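You operate a simulated robot arm through the tools that you are given. There is no shell and no other tool. Be economical: measure what you need, move in short steps, check, and stop when the job is done.

Carry out the task below with a simulated robot arm. There is one attempt and no reset: what you move stays moved.

TASK
Press the ferrule on the blue holder down to the depth on the ticket.
Fine: set the stop knob first, use one stroke, draw the carriage out and stand the holder back on the block.

It is judged by the outcome, as a careful person would: the job done as asked, and still so three seconds after it is handed in. It fails if anything else is knocked over, pushed out of place, dropped, spilled or broken.

THE ROBOT
A 7-joint arm with a two-finger parallel gripper, fixed in place. Base frame: the origin is at the foot of the arm, x ahead of it, y to its left, z up; the work surface is at about z = 12. Lengths are in mm, angles in degrees, forces in N, time in s.
With the tool pointing down near the work surface it reaches from about 240 to 620 mm from the base axis. Its first joint turns from -66.0 to 66.0 degrees. Payload 2.6 kg.
Tool frame: the origin (TCP) lies between the finger pads and is the grasp point; the fingertips stand 30 mm ahead of it; z points along the fingers, y is the line along which they close. The gripper opens to 94 mm. The fingers are 28 mm wide and 10 mm thick; the gripper's body (50 by 96 mm) begins 55 mm behind the TCP.
Orientation is that of the tool frame in the base frame, as [roll, pitch, yaw] about the fixed x, y, z axes, in that order (R = Rz(yaw) Ry(pitch) Rx(roll)). With the fingers straight down and closing along the base's y, the tool's x points along the base's -x, its y along +y and its z along -z.

THE INTERFACE
- The arm moves only by the tool send_rows. Its argument "plan" is a list of rows, each an object of numbers (a shift or turn left out is 0, a gripper value left out holds the last): "jaw": the finger opening in mm, from 0 to 94; "x", "y", "z": the shift along the base's x, y, z in units of 50 mm (1.0 is 50 mm); "wx", "wy", "wz": the turn, a rotation vector about the base's x, y, z in units of 5 degrees (1.0 is 5 degrees). In form: [{"jaw": .., "x": .., "y": .., "z": .., "wx": .., "wy": .., "wz": ..}, ...]. A call has 1 to 10 rows; each row shifts and turns the commanded pose from where the row before left it. A call with a number of a shift or a turn outside -1 to 1 is refused whole. A row lasts 0.2 s, in which the tool goes at most 50 mm and 8.6 degrees; a call with a longer step from one row to the next is refused whole, and so is a gripper value outside its range. A pose out of reach is approached as far as the arm can. The call stops where the force on the tool passes 70 N (or 10 N more than at its start, if that is more) or the arm is blocked; 0.2 s more then pass. The fingers move at their own pace (about 72 mm/s each) and stop on an object; they squeeze with about 37 N. The grip force told is the motor's: it shows also when the fingers shut on nothing. Time passes only in rows, and 0.2 s behind the last, so rows that do not move let the fingers close. It gives the time, the measured TCP pose, the force on the tool (base axes), the opening and the grip force at its end, in the units of the frame above (readings bear some noise).
- Cameras (640 x 400 px; columns grow to the right, rows downward): "scene" is fixed at [26.4, 418.4, 579.7]; the picture's right is [-0.86, -0.50, 0.00], its down [-0.21, 0.36, -0.91] and it looks along [0.46, -0.79, -0.41] (base axes); focal length 344 px, centre (320, 200). "wrist" rides on the gripper at [-37, 0, -58] in the tool frame; the picture's right is [0.00, -1.00, 0.00], its down [0.97, 0.00, -0.24] and it looks along [0.24, 0.00, 0.97] (tool axes); focal length 218 px, centre (320, 200).
- grab_frame(camera): a new picture of that camera. No time passes.
- pixel_to_xyz(camera, pixels): for up to 12 pixels [column, row] of the newest picture of that camera ("zoom" is the newest enlarged one), the place [x, y, z] in the base frame of the surface seen there, good to about 2 mm. No time passes.
- enlarge(camera, box): a new picture of the part [left, top, right, bottom] of that camera's present view, enlarged. No time passes.
- hand_in(): hands the job in; it is judged then, once.

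Work in short steps. Measure before you move; look again where a grasp or a placing could have gone wrong, and mend it. You have 80 turns and 54 pictures in all, the two below and enlarged ones among them. Open the gripper and draw the arm clear of the work before you hand the job in, unless the task says otherwise; then end with one line.

The tools are called as a command line: name --argument value ..., lists and objects as JSON in quotes. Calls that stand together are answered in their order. send_rows: Moves the arm, as the interface text tells. Its arguments: {"type":"object","properties":{"plan":{"type":"array","items":{"type":"object","properties":{"jaw":{"type":"number"},"x":{"type":"number"},"y":{"type":"number"},"z":{"type":"number"},"wx":{"type":"number"},"wy":{"type":"number"},"wz":{"type":"number"}}}}},"required":["plan"]} The other tools are called the same way: grab_frame (camera) takes a picture; pixel_to_xyz (camera, pixels) gives the place of the surface under pixels of a picture; enlarge (camera, box) takes an enlarged picture of a part of a camera's view; hand_in () hands the job in.

At the start:

```text
time: 0.0
tcp_pos: [302.1, -211.9, 391.1]
ee_rot: [180.0, 0.1, 179.9]
contact_force: [-0.7, 0.6, -0.9]
grip_width: 94.1
grasp_force: 0.0
```

scene: 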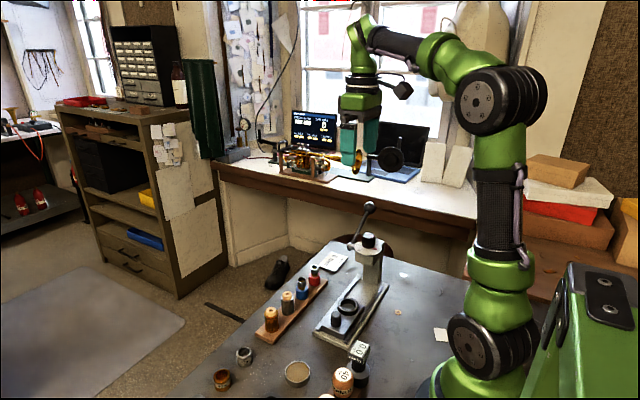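
wrist: 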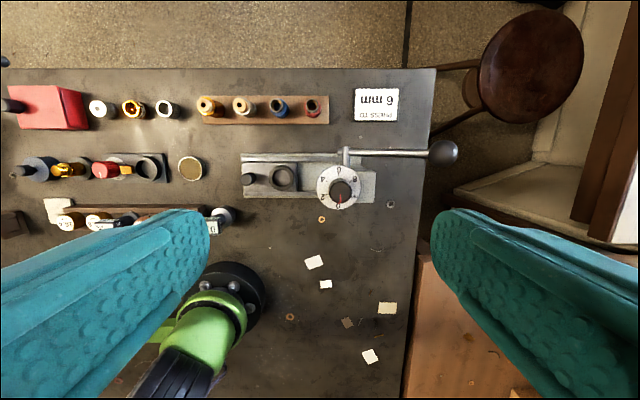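

The ticket reads about "6 mm" (upside down in the wrist view near 375,105), and the press with its knob is at about (338,187). I'll enlarge both views first.

enlarge --camera "wrist" --box '[190, 70, 470, 245]'

enlarge --camera "scene" --box '[240, 190, 420, 360]'

```text
2.29 times, centred on (330, 158) of wrist
```

zoom: 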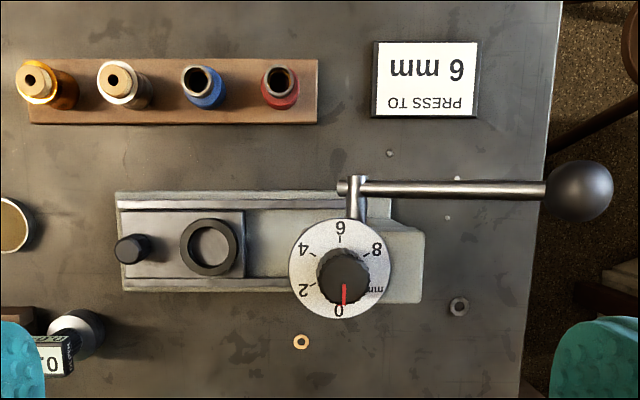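

```text
2.35 times, centred on (330, 275) of scene
```

zoom: 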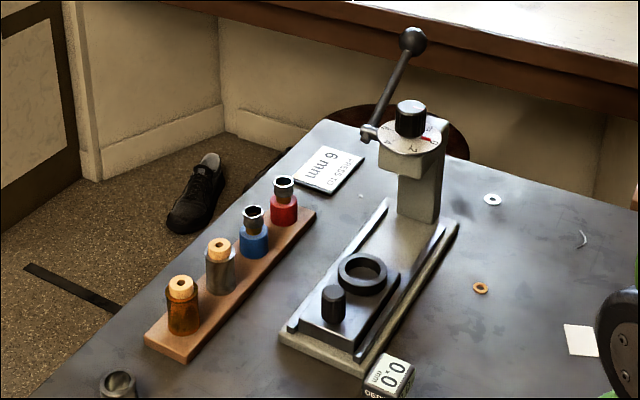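

pixel_to_xyz --camera "zoom" --pixels '[[252, 212], [254, 232], [253, 250], [331, 290], [333, 312], [362, 262], [362, 285], [410, 104], [410, 128], [413, 40], [368, 132], [232, 270]]'

pixel_to_xyz --camera "wrist" --pixels '[[340, 188], [280, 104], [280, 178], [247, 179], [346, 150], [443, 152], [312, 104], [241, 105], [255, 165], [340, 178], [338, 203], [320, 165]]'

enlarge --camera "wrist" --box '[0, 70, 280, 245]'

```text
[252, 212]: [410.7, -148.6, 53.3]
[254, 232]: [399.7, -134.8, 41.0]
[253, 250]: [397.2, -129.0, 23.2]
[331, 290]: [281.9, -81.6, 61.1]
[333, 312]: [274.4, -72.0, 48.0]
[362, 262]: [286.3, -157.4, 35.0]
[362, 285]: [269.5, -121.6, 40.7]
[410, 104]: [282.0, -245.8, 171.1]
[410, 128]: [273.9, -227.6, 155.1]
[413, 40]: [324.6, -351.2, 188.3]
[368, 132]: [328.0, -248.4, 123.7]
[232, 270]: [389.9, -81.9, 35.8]
```

```text
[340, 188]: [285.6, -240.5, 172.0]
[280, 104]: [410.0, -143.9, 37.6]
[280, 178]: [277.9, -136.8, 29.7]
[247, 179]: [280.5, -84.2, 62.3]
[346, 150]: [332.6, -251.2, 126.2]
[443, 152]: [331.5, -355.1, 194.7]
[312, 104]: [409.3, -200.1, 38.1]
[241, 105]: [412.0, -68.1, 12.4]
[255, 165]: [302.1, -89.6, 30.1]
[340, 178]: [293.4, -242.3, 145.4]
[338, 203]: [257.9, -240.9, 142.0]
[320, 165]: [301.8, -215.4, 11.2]
```

```text
2.29 times, centred on (140, 158) of wrist
```

zoom: 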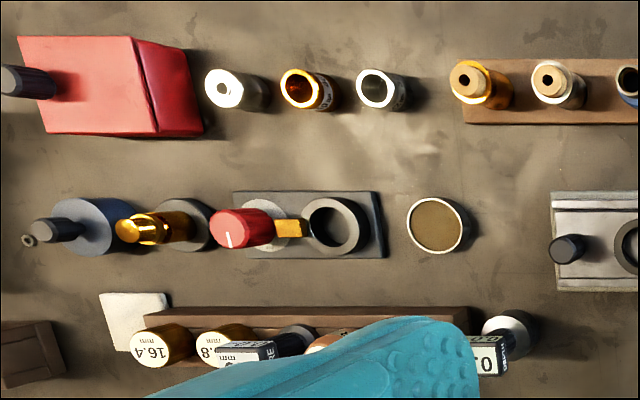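

Knob axis is near (282,-241) with its top at z≈172, and the dial's 0 to 6 is 180° clockwise from above. I go above the knob to measure it and start pre-turning the tool.

send_rows --plan '[{"jaw": 60, "x": -0.14, "y": -0.19, "z": -0.85, "wz": 1}, {"x": -0.14, "y": -0.19, "z": -0.85, "wz": 1}, {"x": -0.14, "y": -0.19, "z": -0.85, "wz": 1}, {"wz": 1}, {"wz": 1}, {"wz": 1}, {"wz": 1}, {"wz": 1}, {"wz": 1}]'

send_rows --plan '[{"wz": 1}, {"wz": 1}, {"wz": 1}, {"wz": 1}, {"wz": 1}, {"wz": 1}, {"wz": 1}, {"wz": 1}, {"wz": 1}]'

grab_frame --camera "wrist"

```text
time: 2.0
tcp_pos: [282.3, -243.5, 265.0]
ee_rot: [-180.0, 0.1, -134.9]
contact_force: [0.1, -0.1, 0.1]
grip_width: 60.1
grasp_force: 0.1
```

```text
time: 4.0
tcp_pos: [280.7, -241.8, 264.7]
ee_rot: [-180.0, 0.1, -90.0]
contact_force: [-0.4, 0.2, -0.3]
grip_width: 60.0
grasp_force: 0.0
```

```text
48 pictures are left
```

wrist: 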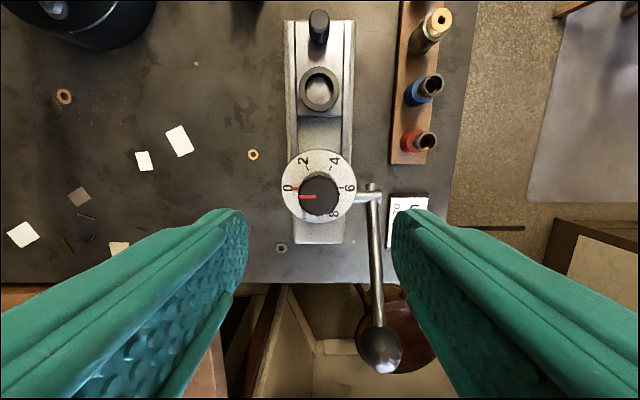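

enlarge --camera "wrist" --box '[264, 140, 392, 220]'

pixel_to_xyz --camera "zoom" --pixels '[[275, 195], [200, 240], [350, 290], [280, 360], [110, 240], [430, 240], [270, 60], [320, 280], [280, 290]]'

```text
5.00 times, centred on (328, 180) of wrist
```

zoom: 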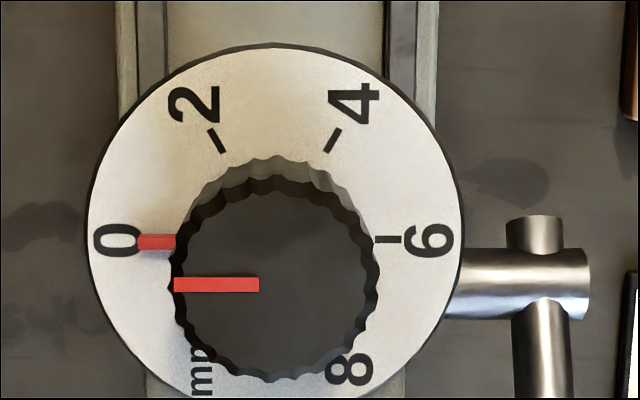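

```text
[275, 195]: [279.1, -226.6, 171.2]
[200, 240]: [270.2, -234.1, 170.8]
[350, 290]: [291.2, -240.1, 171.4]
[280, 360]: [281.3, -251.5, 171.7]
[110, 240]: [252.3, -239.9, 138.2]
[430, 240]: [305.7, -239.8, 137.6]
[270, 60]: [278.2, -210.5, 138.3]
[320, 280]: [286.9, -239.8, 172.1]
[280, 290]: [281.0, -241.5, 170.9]
```

Knob centre is (280,-240), top 171, plate 138. I lower to z 175 with the jaw at 46, then close.

send_rows --plan '[{"jaw": 46, "x": -0.014, "y": 0.036}, {"z": -0.6}, {"z": -0.6}, {"z": -0.6}, {}, {"jaw": 10}, {}, {}, {}]'

```text
time: 6.0
tcp_pos: [280.2, -240.5, 174.0]
ee_rot: [179.9, 0.1, -90.2]
contact_force: [-22.6, 1.0, -1.2]
grip_width: 29.9
grasp_force: 45.4
```

The knob is gripped at width 29.9. I turn it clockwise 50° and check.

send_rows --plan '[{"wz": -1}, {"wz": -1}, {"wz": -1}, {"wz": -1}, {"wz": -1}, {"wz": -1}, {"wz": -1}, {"wz": -1}, {"wz": -1}, {"wz": -1}]'

enlarge --camera "wrist" --box '[220, 120, 420, 245]'

```text
time: 8.2
tcp_pos: [278.9, -241.0, 174.0]
ee_rot: [-180.0, 0.0, -140.1]
contact_force: [-6.5, -20.0, -29.6]
grip_width: 29.7
grasp_force: 45.5
```

```text
3.20 times, centred on (320, 182) of wrist
```

zoom: 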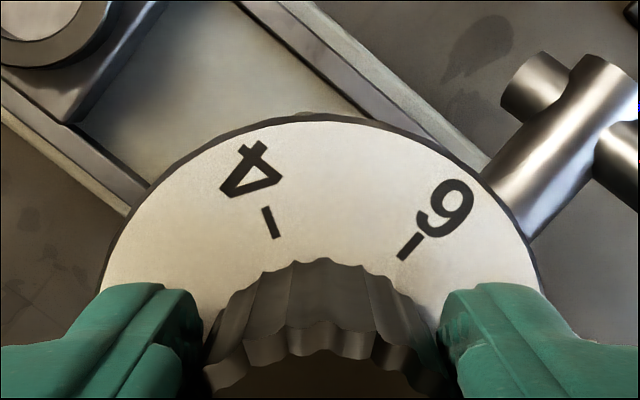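

send_rows --plan '[{"wz": -1}, {"wz": -1}, {"wz": -1}, {"wz": -1}, {"wz": -1}, {"wz": -1}, {"wz": -1}, {"wz": -1}, {"wz": -1}, {"wz": -1}]'

send_rows --plan '[{"wz": -1}, {"wz": -1}, {"wz": -1}, {"wz": -1}, {"wz": -1}, {"wz": -1}, {"wz": -1}, {"wz": -1}]'

grab_frame --camera "scene"

```text
time: 10.4
tcp_pos: [279.6, -239.8, 173.8]
ee_rot: [180.0, -0.1, 169.9]
contact_force: [-13.6, -6.4, -20.3]
grip_width: 29.6
grasp_force: 45.2
```

```text
time: 12.2
tcp_pos: [279.6, -240.1, 174.6]
ee_rot: [179.9, 0.0, 129.8]
contact_force: [-26.3, 0.3, -5.7]
grip_width: 29.6
grasp_force: 44.7
```

```text
45 pictures are left
```

scene: 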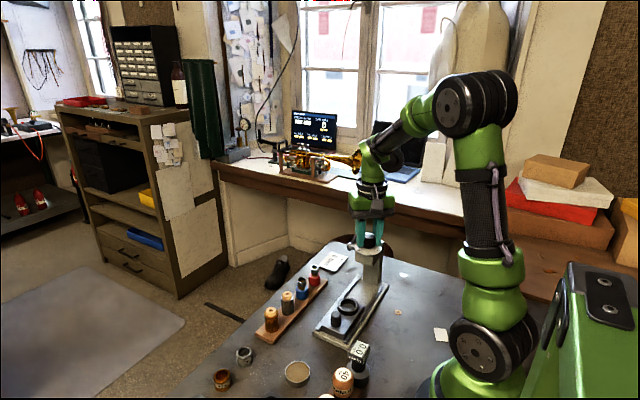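

140° turned so far; 40° remain, then I open and rise to read the dial.

send_rows --plan '[{"wz": -1}, {"wz": -1}, {"wz": -1}, {"wz": -1}, {"wz": -1}, {"wz": -1}, {"wz": -1}, {"wz": -1}]'

send_rows --plan '[{"jaw": 50}, {}, {"z": 0.8}, {"z": 0.9}]'

enlarge --camera "wrist" --box '[240, 130, 400, 230]'

```text
time: 14.0
tcp_pos: [280.1, -239.7, 174.0]
ee_rot: [-179.9, 0.1, 89.9]
contact_force: [-17.8, -5.6, -16.7]
grip_width: 29.9
grasp_force: 44.9
```

```text
time: 15.0
tcp_pos: [280.7, -239.2, 260.2]
ee_rot: [180.0, -0.1, 90.0]
contact_force: [-0.5, 0.1, -0.1]
grip_width: 50.0
grasp_force: 0.2
```

```text
4.00 times, centred on (320, 180) of wrist
```

zoom: 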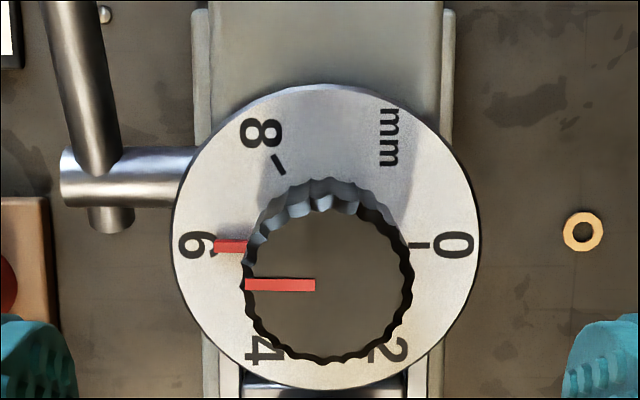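

The knob now points at 6. Next I go over the blue holder near (410,-144) to measure it.

send_rows --plan '[{"jaw": 94, "x": 0.65, "y": 0.48}, {"x": 0.65, "y": 0.48}, {"x": 0.65, "y": 0.48}, {"x": 0.64, "y": 0.46}, {"z": -0.6}, {"z": -0.6}, {}]'

grab_frame --camera "wrist"

enlarge --camera "scene" --box '[250, 240, 350, 340]'

```text
time: 16.6
tcp_pos: [410.3, -147.4, 196.6]
ee_rot: [-180.0, 0.0, 89.9]
contact_force: [0.0, 0.4, -0.4]
grip_width: 94.1
grasp_force: 0.1
```

```text
43 pictures are left
```

wrist: 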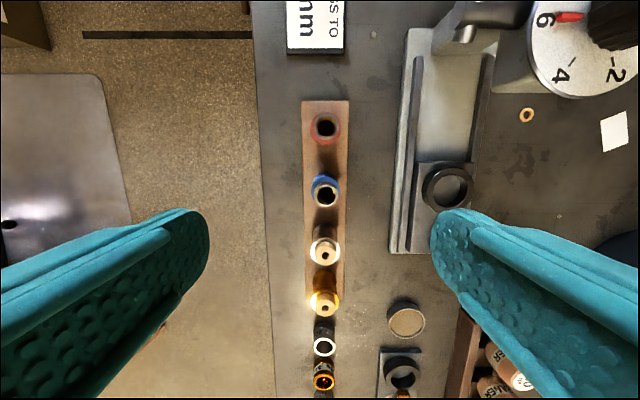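

```text
4.00 times, centred on (300, 290) of scene
```

zoom: 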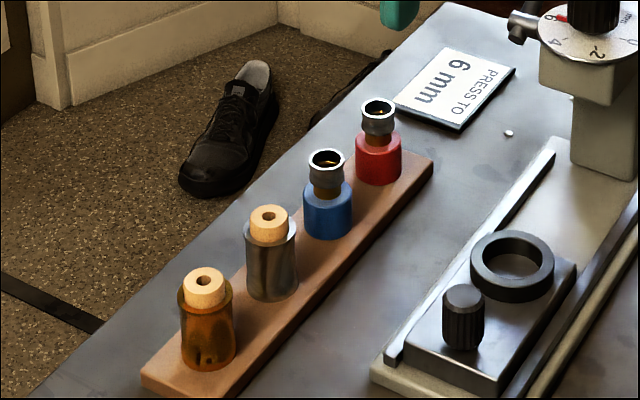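

pixel_to_xyz --camera "zoom" --pixels '[[327, 152], [312, 160], [327, 172], [327, 192], [327, 205], [328, 225], [328, 238], [306, 190], [304, 210], [349, 205], [512, 240], [512, 293]]'

pixel_to_xyz --camera "wrist" --pixels '[[327, 179], [314, 188], [337, 186], [326, 206], [326, 203], [322, 160], [448, 165], [427, 190], [465, 190], [448, 205], [448, 188], [337, 220]]'

enlarge --camera "wrist" --box '[280, 110, 400, 230]'

```text
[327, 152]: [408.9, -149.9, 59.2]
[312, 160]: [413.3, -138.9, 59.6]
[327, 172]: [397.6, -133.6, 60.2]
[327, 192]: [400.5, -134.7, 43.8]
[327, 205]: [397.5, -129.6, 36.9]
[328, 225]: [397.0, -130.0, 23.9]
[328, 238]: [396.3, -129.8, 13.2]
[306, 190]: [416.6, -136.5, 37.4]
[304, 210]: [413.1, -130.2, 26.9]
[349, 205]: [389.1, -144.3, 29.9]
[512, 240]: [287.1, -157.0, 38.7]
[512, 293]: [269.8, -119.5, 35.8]
```

```text
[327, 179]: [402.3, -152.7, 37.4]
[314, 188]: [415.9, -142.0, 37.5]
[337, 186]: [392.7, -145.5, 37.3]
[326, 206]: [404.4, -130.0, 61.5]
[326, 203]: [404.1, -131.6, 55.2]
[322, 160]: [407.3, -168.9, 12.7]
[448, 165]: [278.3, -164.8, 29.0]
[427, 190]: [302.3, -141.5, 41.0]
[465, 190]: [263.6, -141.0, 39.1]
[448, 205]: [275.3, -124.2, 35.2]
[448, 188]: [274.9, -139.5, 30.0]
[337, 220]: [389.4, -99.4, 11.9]
```

```text
3.33 times, centred on (340, 170) of wrist
```

zoom: 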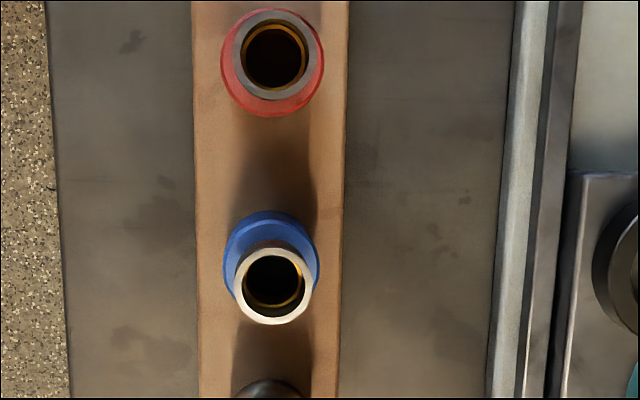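

Blue holder: centre about (404.5,-142.5), body z 13–37, Ø≈28. Before gripping, I look straight at the nest ring to get its centre and bore.

send_rows --plan '[{"x": -0.85, "y": 0.16}, {"x": -0.85, "y": 0.16}, {"x": -0.88, "y": 0.16}, {"z": -0.5}, {}]'

enlarge --camera "wrist" --box '[230, 120, 390, 220]'

```text
time: 17.8
tcp_pos: [281.9, -121.3, 171.9]
ee_rot: [180.0, 0.0, 90.1]
contact_force: [0.5, 0.3, -0.5]
grip_width: 93.9
grasp_force: 0.1
```

```text
4.00 times, centred on (310, 170) of wrist
```

zoom: 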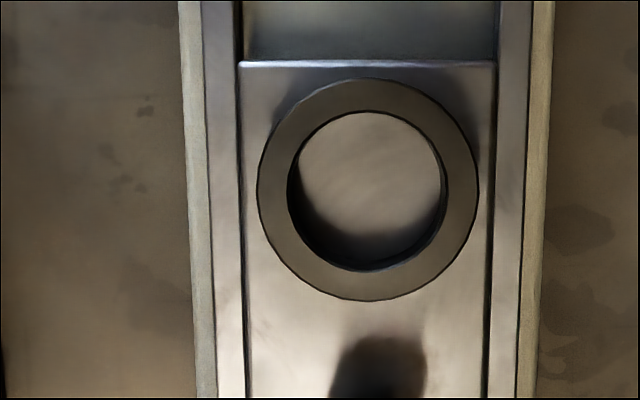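

pixel_to_xyz --camera "zoom" --pixels '[[273, 190], [463, 190], [368, 95], [368, 285], [368, 180], [340, 230], [368, 340], [310, 340], [222, 200], [190, 200], [100, 200], [368, 30]]'

```text
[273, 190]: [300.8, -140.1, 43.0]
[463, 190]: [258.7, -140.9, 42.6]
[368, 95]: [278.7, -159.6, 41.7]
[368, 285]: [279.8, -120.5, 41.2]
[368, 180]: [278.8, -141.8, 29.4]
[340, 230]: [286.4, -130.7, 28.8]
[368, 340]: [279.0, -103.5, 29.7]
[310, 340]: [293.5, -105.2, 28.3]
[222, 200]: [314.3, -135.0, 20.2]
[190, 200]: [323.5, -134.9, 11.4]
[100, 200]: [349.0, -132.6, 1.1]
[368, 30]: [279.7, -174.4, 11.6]
```

Nest centre is (279.7,-140.0), rim z≈42, floor z≈29, bore about 33. I grip the blue body high enough (tips at z≈28.5) to clear the rim later.

send_rows --plan '[{"jaw": 54, "x": 0.817, "y": -0.141}, {"x": 0.817, "y": -0.141}, {"x": 0.818, "y": -0.142}, {"z": -0.6}, {"z": -0.5}, {"z": -0.3}, {}]'

grab_frame --camera "wrist"

```text
time: 19.4
tcp_pos: [403.3, -142.0, 103.7]
ee_rot: [180.0, 0.0, 90.1]
contact_force: [-0.7, 1.2, -0.5]
grip_width: 54.0
grasp_force: 0.1
```

```text
39 pictures are left
```

wrist: 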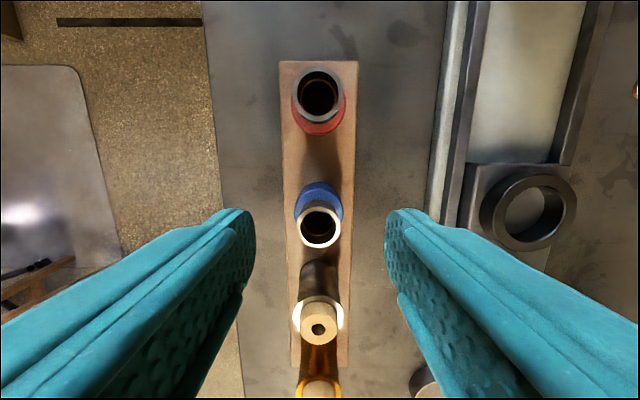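

send_rows --plan '[{"x": 0.015, "y": -0.01, "z": -0.45}, {"z": -0.455}, {}, {"jaw": 15}, {}, {}, {}]'

enlarge --camera "scene" --box '[250, 240, 350, 340]'

```text
time: 21.0
tcp_pos: [405.2, -141.5, 59.0]
ee_rot: [-180.0, 0.0, 90.0]
contact_force: [0.3, -0.1, -0.4]
grip_width: 28.5
grasp_force: 37.6
```

```text
4.00 times, centred on (300, 290) of scene
```

zoom: 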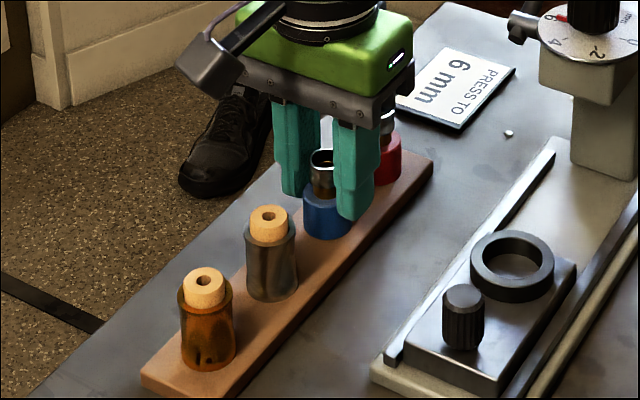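

Gripped at 28.5 mm. I lift and check that the holder came up straight.

send_rows --plan '[{"z": 0.1}, {"z": 0.4}, {"z": 0.7}, {}]'

grab_frame --camera "wrist"

enlarge --camera "scene" --box '[250, 200, 350, 300]'

```text
time: 22.0
tcp_pos: [402.7, -141.2, 118.9]
ee_rot: [-179.9, 0.0, 89.9]
contact_force: [0.3, 0.0, 0.8]
grip_width: 14.8
grasp_force: 0.0
```

```text
37 pictures are left
```

wrist: 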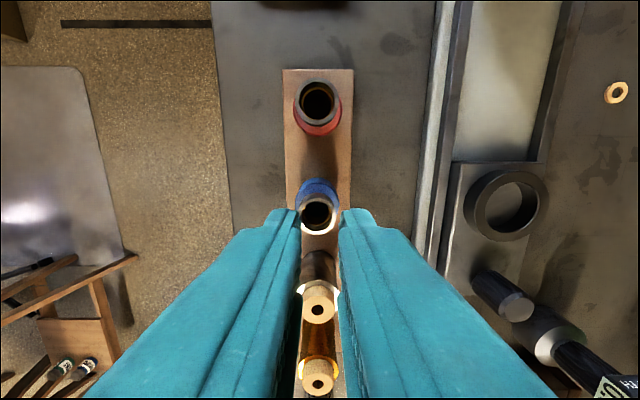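

```text
4.00 times, centred on (300, 250) of scene
```

zoom: 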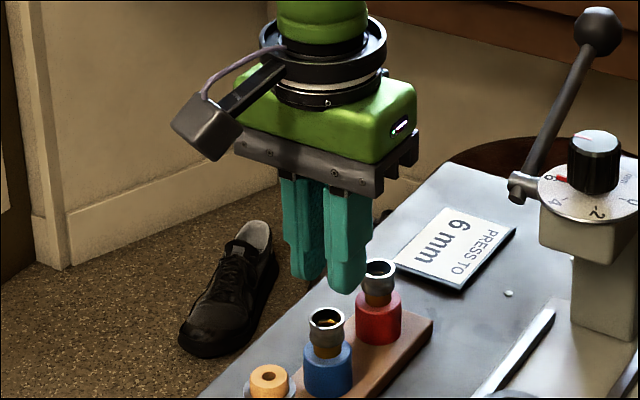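

The grip slipped off (opening 14.8 after lifting), but the holder still stands at its place, apparently unmoved. I'll regrip a bit deeper and lift slowly, checking the opening.

send_rows --plan '[{"jaw": 54}, {}, {"x": 0.03, "y": -0.03}, {"z": -0.6}, {"z": -0.6}, {"z": -0.09}, {}, {}]'

send_rows --plan '[{"jaw": 5}, {}, {}, {}, {}]'

send_rows --plan '[{"z": 0.02}, {"z": 0.02}, {"z": 0.02}, {}]'

enlarge --camera "scene" --box '[270, 255, 330, 315]'

```text
time: 23.8
tcp_pos: [405.0, -142.9, 54.0]
ee_rot: [-180.0, 0.0, 89.9]
contact_force: [0.5, -0.1, 0.0]
grip_width: 54.2
grasp_force: 0.1
```

```text
time: 25.0
tcp_pos: [406.8, -142.6, 54.5]
ee_rot: [179.9, 0.0, 90.0]
contact_force: [0.8, -0.1, 0.6]
grip_width: 28.8
grasp_force: 37.0
```

```text
time: 26.0
tcp_pos: [406.6, -143.1, 58.2]
ee_rot: [180.0, 0.0, 90.0]
contact_force: [-0.7, 0.0, 0.2]
grip_width: 28.9
grasp_force: 37.0
```

```text
6.67 times, centred on (300, 285) of scene
```

zoom: 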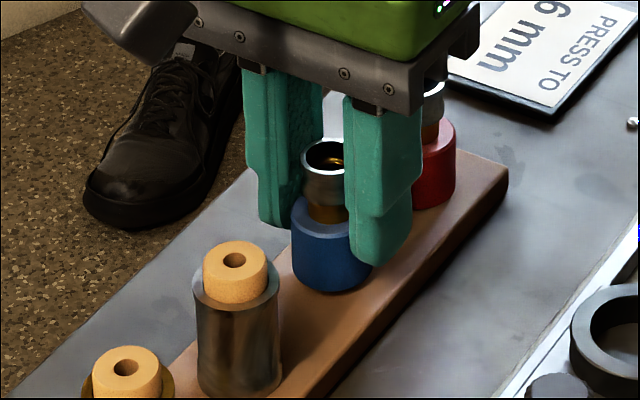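

send_rows --plan '[{"z": 0.03}, {"z": 0.03}, {"z": 0.03}, {"z": 0.03}, {}]'

enlarge --camera "scene" --box '[270, 255, 330, 315]'

```text
time: 27.2
tcp_pos: [405.0, -144.7, 63.2]
ee_rot: [179.9, 0.0, 89.9]
contact_force: [-0.1, -0.6, -1.0]
grip_width: 28.5
grasp_force: 36.6
```

```text
6.67 times, centred on (300, 285) of scene
```

zoom: 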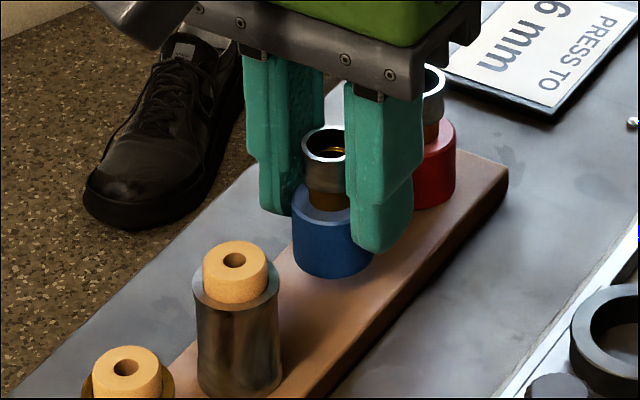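

It is lifting now (bottom clear of the block, opening 28.5). I raise it slowly and carry it above the nest.

send_rows --plan '[{"z": 0.15}, {"z": 0.2}, {"z": 0.2}, {"z": 0.2}, {}]'

send_rows --plan '[{"x": -0.2}, {"x": -0.3}, {"x": -0.3}, {"x": -0.3}, {"x": -0.3}, {"x": -0.3}, {"x": -0.3}, {"x": -0.3}, {"x": -0.22, "y": 0.06}, {}]'

grab_frame --camera "wrist"

enlarge --camera "scene" --box '[290, 240, 410, 340]'

```text
time: 28.4
tcp_pos: [406.2, -142.3, 101.6]
ee_rot: [-180.0, 0.0, 89.9]
contact_force: [0.6, -0.2, -1.4]
grip_width: 28.8
grasp_force: 36.8
```

```text
time: 30.6
tcp_pos: [279.6, -141.9, 101.8]
ee_rot: [180.0, 0.0, 90.0]
contact_force: [-1.1, 0.1, -1.5]
grip_width: 28.8
grasp_force: 36.9
```

```text
33 pictures are left
```

wrist: 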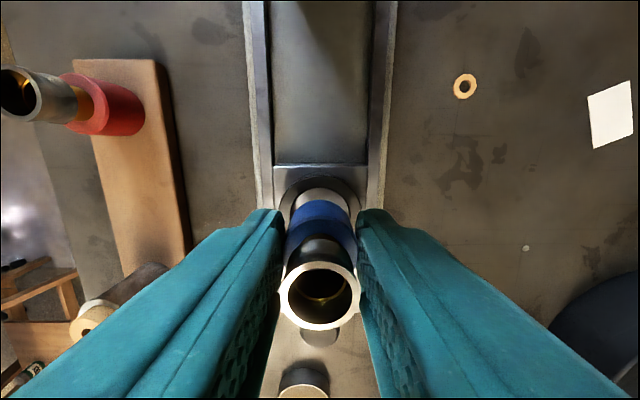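

```text
4.00 times, centred on (350, 290) of scene
```

zoom: 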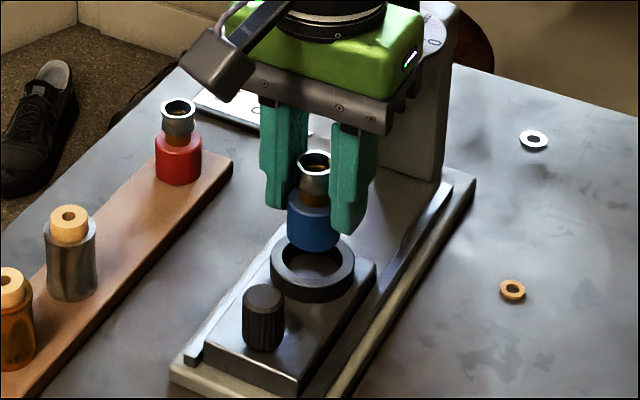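

pixel_to_xyz --camera "wrist" --pixels '[[284, 293], [355, 293], [319, 325], [319, 264], [320, 204], [300, 225], [342, 225], [320, 182]]'

pixel_to_xyz --camera "zoom" --pixels '[[313, 153], [300, 160], [312, 240], [292, 225], [330, 240], [312, 285], [275, 265], [349, 265], [312, 243], [312, 220], [312, 268]]'

```text
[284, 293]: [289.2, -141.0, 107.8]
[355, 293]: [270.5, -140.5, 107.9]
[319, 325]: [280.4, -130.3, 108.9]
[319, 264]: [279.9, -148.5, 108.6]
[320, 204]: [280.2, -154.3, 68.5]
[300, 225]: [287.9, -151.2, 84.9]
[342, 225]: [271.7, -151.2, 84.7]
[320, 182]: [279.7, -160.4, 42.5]
```

```text
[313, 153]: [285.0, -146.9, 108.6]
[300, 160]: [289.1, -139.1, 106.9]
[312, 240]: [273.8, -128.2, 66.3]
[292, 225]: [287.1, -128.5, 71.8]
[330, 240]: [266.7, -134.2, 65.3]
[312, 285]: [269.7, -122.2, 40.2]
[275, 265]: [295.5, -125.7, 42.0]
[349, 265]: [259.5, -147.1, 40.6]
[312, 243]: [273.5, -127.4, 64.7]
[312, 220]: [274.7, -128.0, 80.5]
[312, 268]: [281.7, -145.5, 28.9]
```

Holder centre is (280,-140), aligned with the nest. I lower 27.5 mm, leaving the fingertips just above the rim.

send_rows --plan '[{"z": -0.15}, {"z": -0.15}, {"z": -0.1}, {"z": -0.08}, {"z": -0.07}, {}]'

enlarge --camera "scene" --box '[310, 260, 390, 340]'

```text
time: 32.0
tcp_pos: [279.6, -140.4, 73.7]
ee_rot: [179.9, 0.0, 90.0]
contact_force: [-0.1, -0.1, -1.3]
grip_width: 28.9
grasp_force: 36.5
```

```text
5.00 times, centred on (350, 300) of scene
```

zoom: 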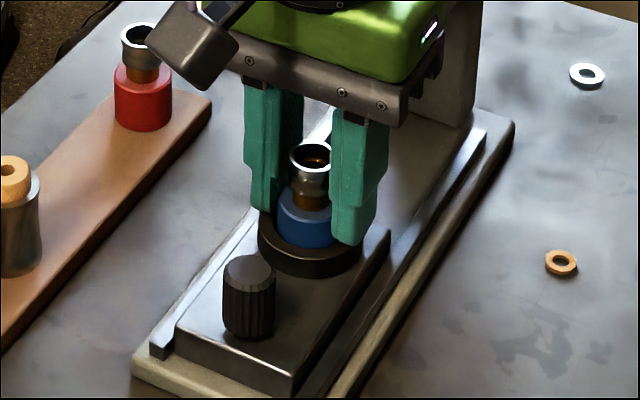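

It is inside the ring; I release and rise straight up.

send_rows --plan '[{"jaw": 48}, {}, {}, {"z": 0.5}, {"z": 0.9}, {"z": 0.3, "y": 0.4}, {"y": 0.4}, {}]'

grab_frame --camera "wrist"

enlarge --camera "scene" --box '[290, 240, 410, 340]'

```text
time: 33.8
tcp_pos: [279.1, -100.3, 159.8]
ee_rot: [-180.0, 0.0, 90.0]
contact_force: [0.6, 0.5, 0.0]
grip_width: 47.9
grasp_force: 0.0
```

```text
30 pictures are left
```

wrist: 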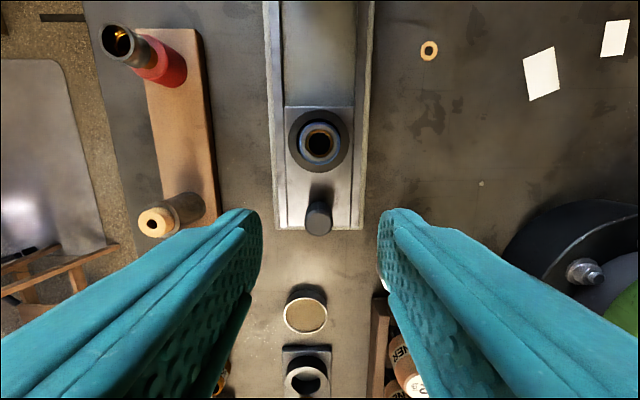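

```text
4.00 times, centred on (350, 290) of scene
```

zoom: 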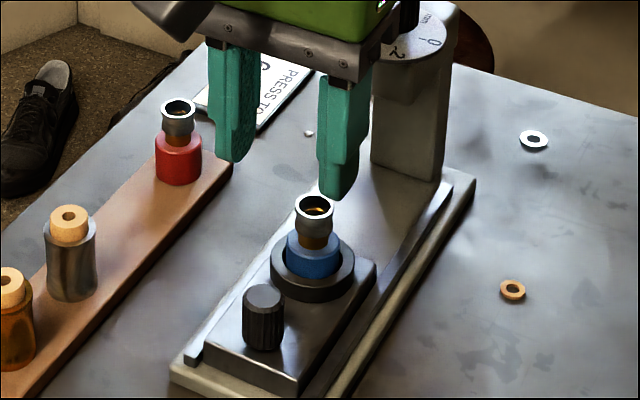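

The holder sits in the nest. Next I measure the carriage handle and the head clearance before choosing the grip.

pixel_to_xyz --camera "wrist" --pixels '[[319, 220], [309, 220], [329, 220], [319, 229], [320, 190], [320, 125], [305, 318], [305, 375]]'

pixel_to_xyz --camera "zoom" --pixels '[[262, 300], [262, 340], [248, 320], [279, 320], [313, 202], [390, 95], [395, 150], [412, 98], [405, 175], [325, 225], [312, 265]]'

```text
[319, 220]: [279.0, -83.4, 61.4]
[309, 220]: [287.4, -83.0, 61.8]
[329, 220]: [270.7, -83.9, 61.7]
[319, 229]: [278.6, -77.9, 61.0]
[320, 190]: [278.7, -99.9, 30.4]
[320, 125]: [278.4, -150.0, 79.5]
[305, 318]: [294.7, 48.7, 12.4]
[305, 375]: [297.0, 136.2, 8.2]
```

```text
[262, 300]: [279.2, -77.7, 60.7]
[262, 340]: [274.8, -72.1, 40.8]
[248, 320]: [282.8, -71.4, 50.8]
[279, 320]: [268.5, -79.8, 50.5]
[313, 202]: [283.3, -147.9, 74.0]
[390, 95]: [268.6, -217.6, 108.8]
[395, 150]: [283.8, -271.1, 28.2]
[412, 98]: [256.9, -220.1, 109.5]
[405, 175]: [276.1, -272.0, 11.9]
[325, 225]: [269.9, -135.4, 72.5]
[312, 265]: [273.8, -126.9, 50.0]
```

Handle centre is (279,-82), Ø20, top 61.5. To keep the camera and body clear of the press head, I tilt the tool 30° so it leans away from the press, then grip the handle.

send_rows --plan '[{"y": 0.19, "wx": -1}, {"y": 0.19, "wx": -1}, {"y": 0.2, "wx": -1}, {"wx": -1}, {"wx": -1}, {"wx": -1}, {"z": -0.4}, {"z": -0.4}, {"z": -0.4}, {}]'

enlarge --camera "scene" --box '[260, 200, 420, 340]'

grab_frame --camera "wrist"

```text
time: 36.0
tcp_pos: [278.7, -71.7, 99.3]
ee_rot: [179.9, 29.9, 89.9]
contact_force: [-0.9, -0.1, 1.4]
grip_width: 48.1
grasp_force: 0.0
```

```text
2.86 times, centred on (340, 270) of scene
```

zoom: 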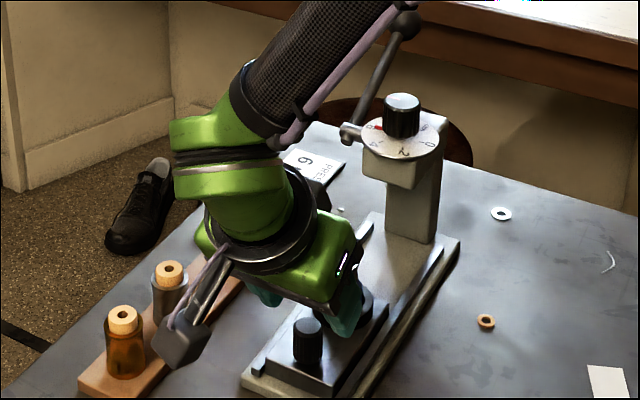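

```text
27 pictures are left
```

wrist: 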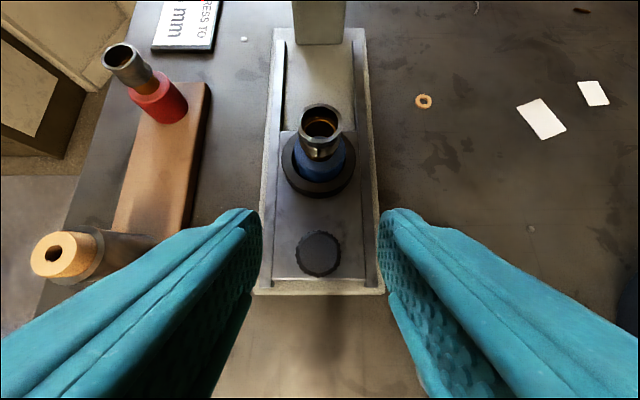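

pixel_to_xyz --camera "zoom" --pixels '[[180, 345], [180, 365], [125, 320], [168, 270], [180, 140], [310, 330]]'

```text
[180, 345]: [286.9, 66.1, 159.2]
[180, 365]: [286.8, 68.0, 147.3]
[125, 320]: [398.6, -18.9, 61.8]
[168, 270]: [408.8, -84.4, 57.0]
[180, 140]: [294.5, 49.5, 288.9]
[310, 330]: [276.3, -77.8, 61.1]
```

The rear box is at z≈147, well clear. I descend onto the handle and close.

send_rows --plan '[{"z": -0.3}, {"z": -0.3}, {}, {"jaw": 5}, {}, {}, {}]'

grab_frame --camera "wrist"

```text
time: 37.6
tcp_pos: [279.4, -72.0, 68.5]
ee_rot: [179.9, 30.0, 90.1]
contact_force: [17.1, -4.6, -14.0]
grip_width: 21.4
grasp_force: 45.1
```

```text
26 pictures are left
```

wrist: 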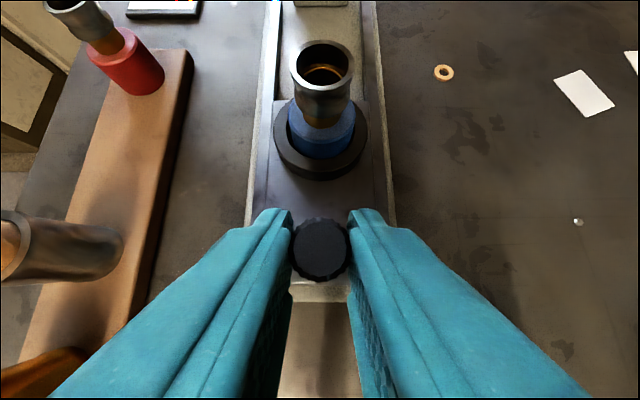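

Handle gripped (21.4). I slide the carriage in gently, 60 mm first.

send_rows --plan '[{"y": -0.08}, {"y": -0.14}, {"y": -0.14}, {"y": -0.14}, {"y": -0.14}, {"y": -0.14}, {"y": -0.14}, {"y": -0.14}, {"y": -0.14}, {}]'

enlarge --camera "scene" --box '[290, 200, 430, 330]'

```text
time: 39.8
tcp_pos: [280.3, -132.4, 69.0]
ee_rot: [179.8, 30.0, 90.0]
contact_force: [17.1, 0.7, -6.5]
grip_width: 21.4
grasp_force: 45.3
```

```text
3.08 times, centred on (360, 265) of scene
```

zoom: 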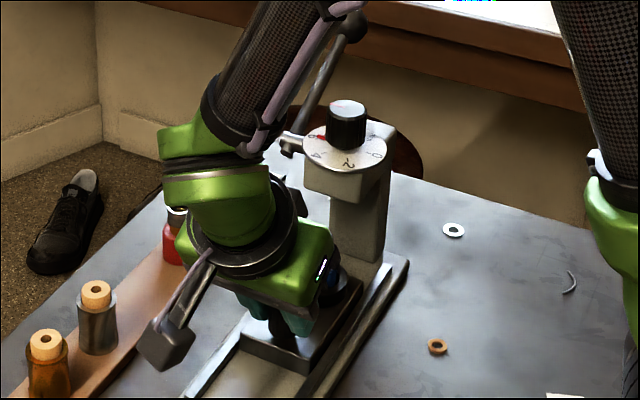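

pixel_to_xyz --camera "zoom" --pixels '[[290, 60], [320, 30], [260, 140], [350, 25], [315, 90], [230, 160], [350, 195], [315, 185]]'

grab_frame --camera "wrist"

```text
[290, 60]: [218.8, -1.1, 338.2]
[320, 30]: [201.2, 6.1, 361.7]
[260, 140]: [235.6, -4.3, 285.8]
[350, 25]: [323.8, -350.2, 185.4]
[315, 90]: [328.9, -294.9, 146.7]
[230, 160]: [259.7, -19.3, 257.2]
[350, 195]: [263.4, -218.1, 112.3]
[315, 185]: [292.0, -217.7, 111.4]
```

```text
24 pictures are left
```

wrist: 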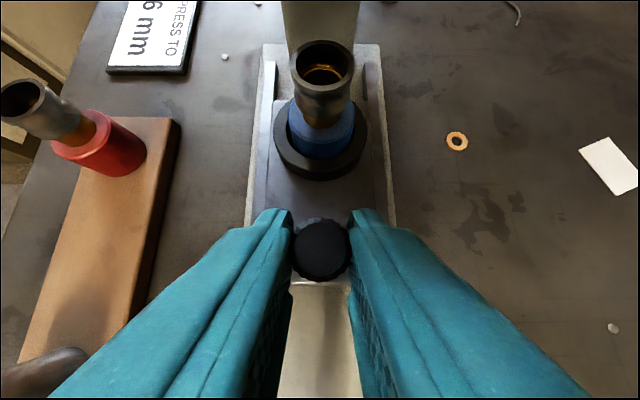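

Carriage moves freely and the arm is far from the lever. I continue to near the end, then in small steps until a stop is felt.

send_rows --plan '[{"y": -0.14}, {"y": -0.14}, {"y": -0.14}, {"y": -0.14}, {"y": -0.12}, {}]'

send_rows --plan '[{"y": -0.04}, {"y": -0.04}, {"y": -0.04}, {}]'

grab_frame --camera "wrist"

```text
time: 41.2
tcp_pos: [280.1, -166.2, 68.4]
ee_rot: [180.0, 30.0, 90.0]
contact_force: [13.8, -1.1, -13.8]
grip_width: 21.9
grasp_force: 45.3
```

```text
time: 42.2
tcp_pos: [279.5, -171.6, 67.7]
ee_rot: [-180.0, 30.0, 90.1]
contact_force: [17.1, 0.1, -25.3]
grip_width: 21.6
grasp_force: 45.2
```

```text
23 pictures are left
```

wrist: 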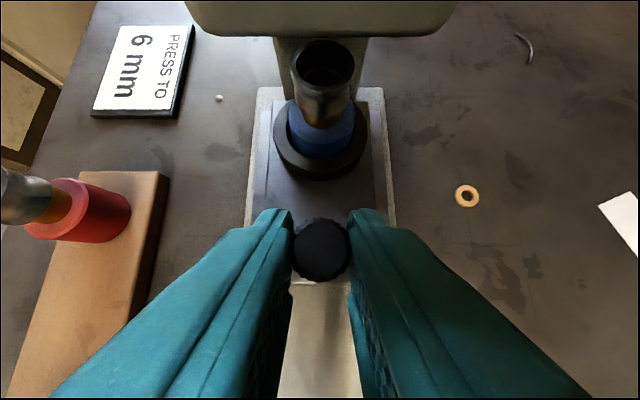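

No stop felt yet at about 100 mm of travel; I feel for it in 2 mm steps.

send_rows --plan '[{"y": -0.04}, {"y": -0.04}, {}]'

enlarge --camera "scene" --box '[320, 200, 420, 300]'

```text
time: 43.0
tcp_pos: [278.9, -174.1, 67.2]
ee_rot: [180.0, 29.9, 90.1]
contact_force: [-3.9, 38.4, 8.5]
grip_width: 21.8
grasp_force: 44.6
```

```text
4.00 times, centred on (370, 250) of scene
```

zoom: 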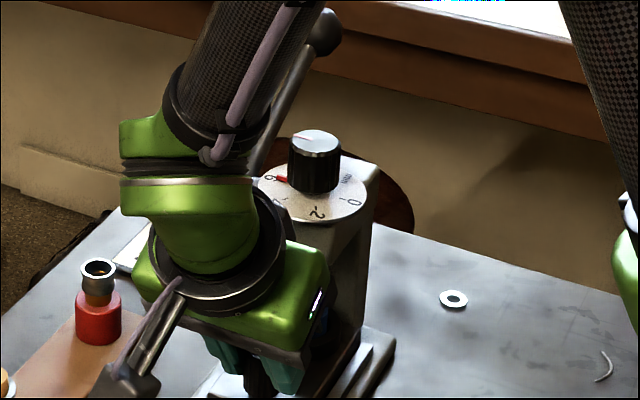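

The stop is reached (38 N in +y, at y≈-174). I release the handle and retreat backward along the tool axis.

send_rows --plan '[{"y": 0.03}, {"jaw": 48}, {}, {}, {"y": 0.3, "z": 0.5}, {"y": 0.4, "z": 0.7}, {"y": 0.4, "z": 0.7}, {"y": 0.4, "z": 0.6}, {}]'

grab_frame --camera "wrist"

enlarge --camera "scene" --box '[320, 190, 420, 300]'

```text
time: 45.0
tcp_pos: [279.3, -100.2, 195.2]
ee_rot: [179.9, 29.9, 90.1]
contact_force: [-1.3, -0.2, 0.1]
grip_width: 48.0
grasp_force: 0.0
```

```text
21 pictures are left
```

wrist: 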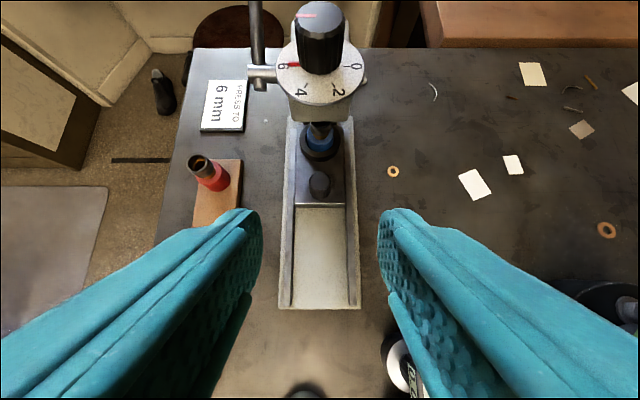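

```text
3.64 times, centred on (370, 245) of scene
```

zoom: 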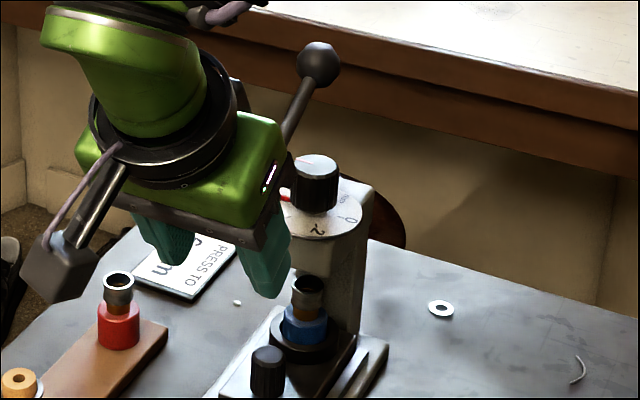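

Carriage is home with the holder under the ram. Now I measure the lever ball and rod.

pixel_to_xyz --camera "zoom" --pixels '[[318, 64], [298, 64], [338, 64], [318, 44], [318, 85], [303, 100], [290, 125]]'

enlarge --camera "scene" --box '[350, 190, 420, 250]'

```text
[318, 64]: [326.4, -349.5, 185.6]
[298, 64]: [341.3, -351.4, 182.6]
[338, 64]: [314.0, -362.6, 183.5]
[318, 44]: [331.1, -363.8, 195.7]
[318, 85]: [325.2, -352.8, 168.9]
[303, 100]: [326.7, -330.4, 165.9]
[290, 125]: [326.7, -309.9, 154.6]
```

```text
6.67 times, centred on (385, 220) of scene
```

zoom: 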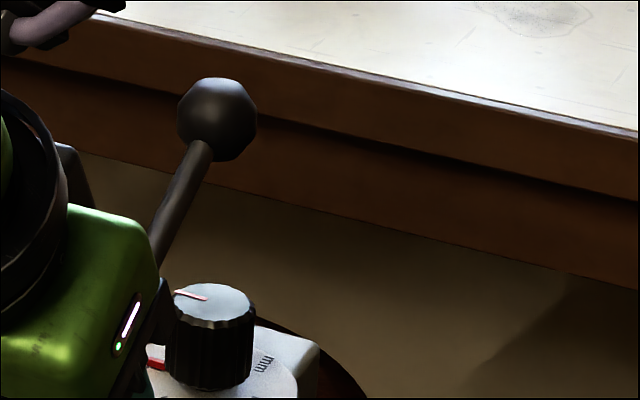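

Ball centre ≈ (330,-360,180), r≈15, and the pivot is near (330,-252,122). I'll approach with the tool leaning outward (+20° about x) so the body stays clear of lever and head, and grip the ball.

send_rows --plan '[{"jaw": 64, "z": 0.95, "wx": 1}, {"z": 0.95, "wx": 1}, {"x": 0.126, "y": -0.728, "wx": 1}, {"x": 0.126, "y": -0.728, "wx": 1}, {"x": 0.126, "y": -0.728, "wx": 1}, {"x": 0.126, "y": -0.728, "wx": 1}, {"x": 0.126, "y": -0.728, "wx": 1}, {"x": 0.126, "y": -0.728, "wx": 1}, {"x": 0.126, "y": -0.728, "wx": 1}, {"x": 0.123, "y": -0.73, "wx": 1}]'

grab_frame --camera "wrist"

```text
time: 47.2
tcp_pos: [329.0, -378.9, 287.1]
ee_rot: [180.0, -18.4, 89.9]
contact_force: [-0.7, 0.2, -0.5]
grip_width: 64.1
grasp_force: 0.0
out of reach, approached as far as the arm can: row 10
```

```text
18 pictures are left
```

wrist: 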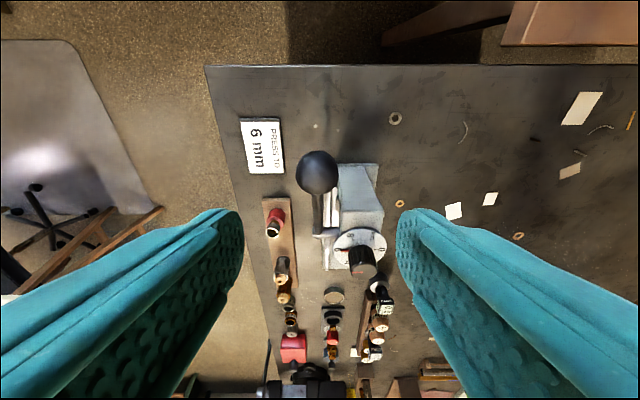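

Row 10 touched the reach limit, so I'll use a smaller tilt (~10°). I check the ball's place from here too.

pixel_to_xyz --camera "wrist" --pixels '[[318, 173], [301, 173], [335, 173], [318, 155], [318, 190], [322, 215], [324, 238]]'

send_rows --plan '[{"wx": -1}, {"wx": -0.68}, {}]'

```text
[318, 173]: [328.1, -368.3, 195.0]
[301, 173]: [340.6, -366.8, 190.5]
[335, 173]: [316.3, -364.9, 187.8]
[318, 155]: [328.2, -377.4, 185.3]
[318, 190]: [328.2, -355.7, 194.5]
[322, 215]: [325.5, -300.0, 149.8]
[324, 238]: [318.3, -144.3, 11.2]
```

```text
time: 48.0
tcp_pos: [327.9, -378.3, 286.9]
ee_rot: [-179.9, -11.4, 89.9]
contact_force: [1.0, 0.0, 0.8]
grip_width: 64.2
grasp_force: 0.1
```

Ball centre is (328.3,-362,180.5). I descend along the tool axis and grip it.

send_rows --plan '[{"y": 0.1, "z": -0.64}, {"y": 0.1, "z": -0.64}, {"y": 0.09, "z": -0.65}, {}, {}]'

grab_frame --camera "wrist"

```text
time: 49.2
tcp_pos: [330.7, -365.6, 192.9]
ee_rot: [180.0, -11.6, 90.1]
contact_force: [-0.2, 0.0, 0.7]
grip_width: 64.2
grasp_force: 0.2
```

```text
17 pictures are left
```

wrist: 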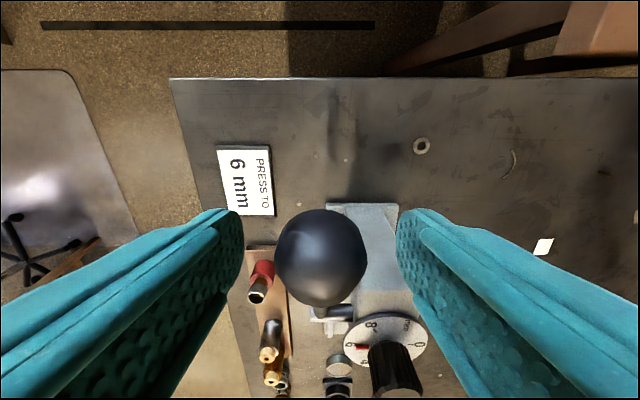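

Ball is between the fingers (320,258). I close and begin the stroke downward along the lever's arc.

send_rows --plan '[{"jaw": 5}, {}, {}, {}]'

send_rows --plan '[{"y": -0.038, "z": -0.078}, {"y": -0.038, "z": -0.078}, {"y": -0.033, "z": -0.08}, {}]'

```text
time: 50.2
tcp_pos: [329.4, -364.6, 192.5]
ee_rot: [180.0, -11.6, 89.9]
contact_force: [-1.1, 0.3, -0.7]
grip_width: 31.1
grasp_force: 44.4
```

```text
time: 51.2
tcp_pos: [330.1, -369.9, 182.1]
ee_rot: [179.7, -11.4, 90.2]
contact_force: [13.1, -12.3, 15.4]
grip_width: 31.1
grasp_force: 45.1
```

The lever moves down with about 15 N. I continue the arc.

send_rows --plan '[{"y": -0.055, "z": -0.16}, {"y": -0.045, "z": -0.16}, {"y": -0.035, "z": -0.17}, {"y": -0.025, "z": -0.17}, {}]'

enlarge --camera "scene" --box '[320, 190, 440, 310]'

```text
time: 52.4
tcp_pos: [330.5, -377.7, 147.5]
ee_rot: [179.9, -11.7, 90.1]
contact_force: [14.2, -1.6, 10.8]
grip_width: 31.4
grasp_force: 45.3
```

```text
3.33 times, centred on (380, 250) of scene
```

zoom: 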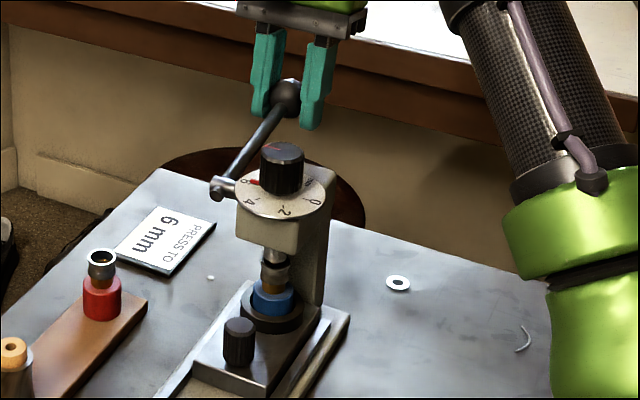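

The ram has come down to the ferrule. I continue, watching force for the stop.

send_rows --plan '[{"y": -0.012, "z": -0.12}, {"y": -0.005, "z": -0.12}, {"z": -0.12}, {}]'

send_rows --plan '[{"y": 0.01, "z": -0.12}, {"y": 0.015, "z": -0.12}, {"y": 0.02, "z": -0.12}, {}]'

enlarge --camera "scene" --box '[320, 190, 440, 310]'

```text
time: 53.4
tcp_pos: [329.5, -378.1, 130.9]
ee_rot: [179.8, -11.6, 90.0]
contact_force: [16.6, 0.2, 16.3]
grip_width: 31.6
grasp_force: 44.9
```

```text
time: 54.4
tcp_pos: [330.5, -377.7, 111.7]
ee_rot: [179.7, -11.6, 90.0]
contact_force: [22.4, -7.0, 15.0]
grip_width: 31.7
grasp_force: 44.3
```

```text
3.33 times, centred on (380, 250) of scene
```

zoom: 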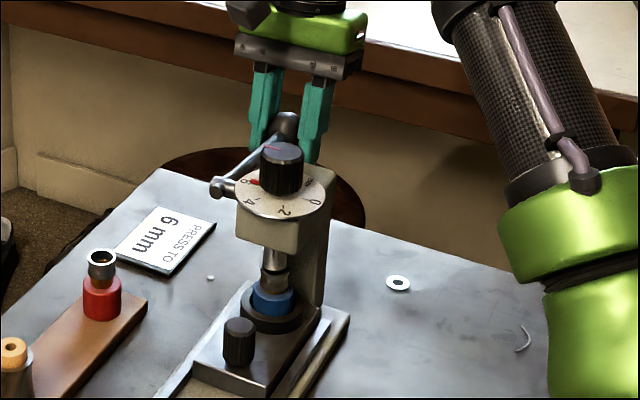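

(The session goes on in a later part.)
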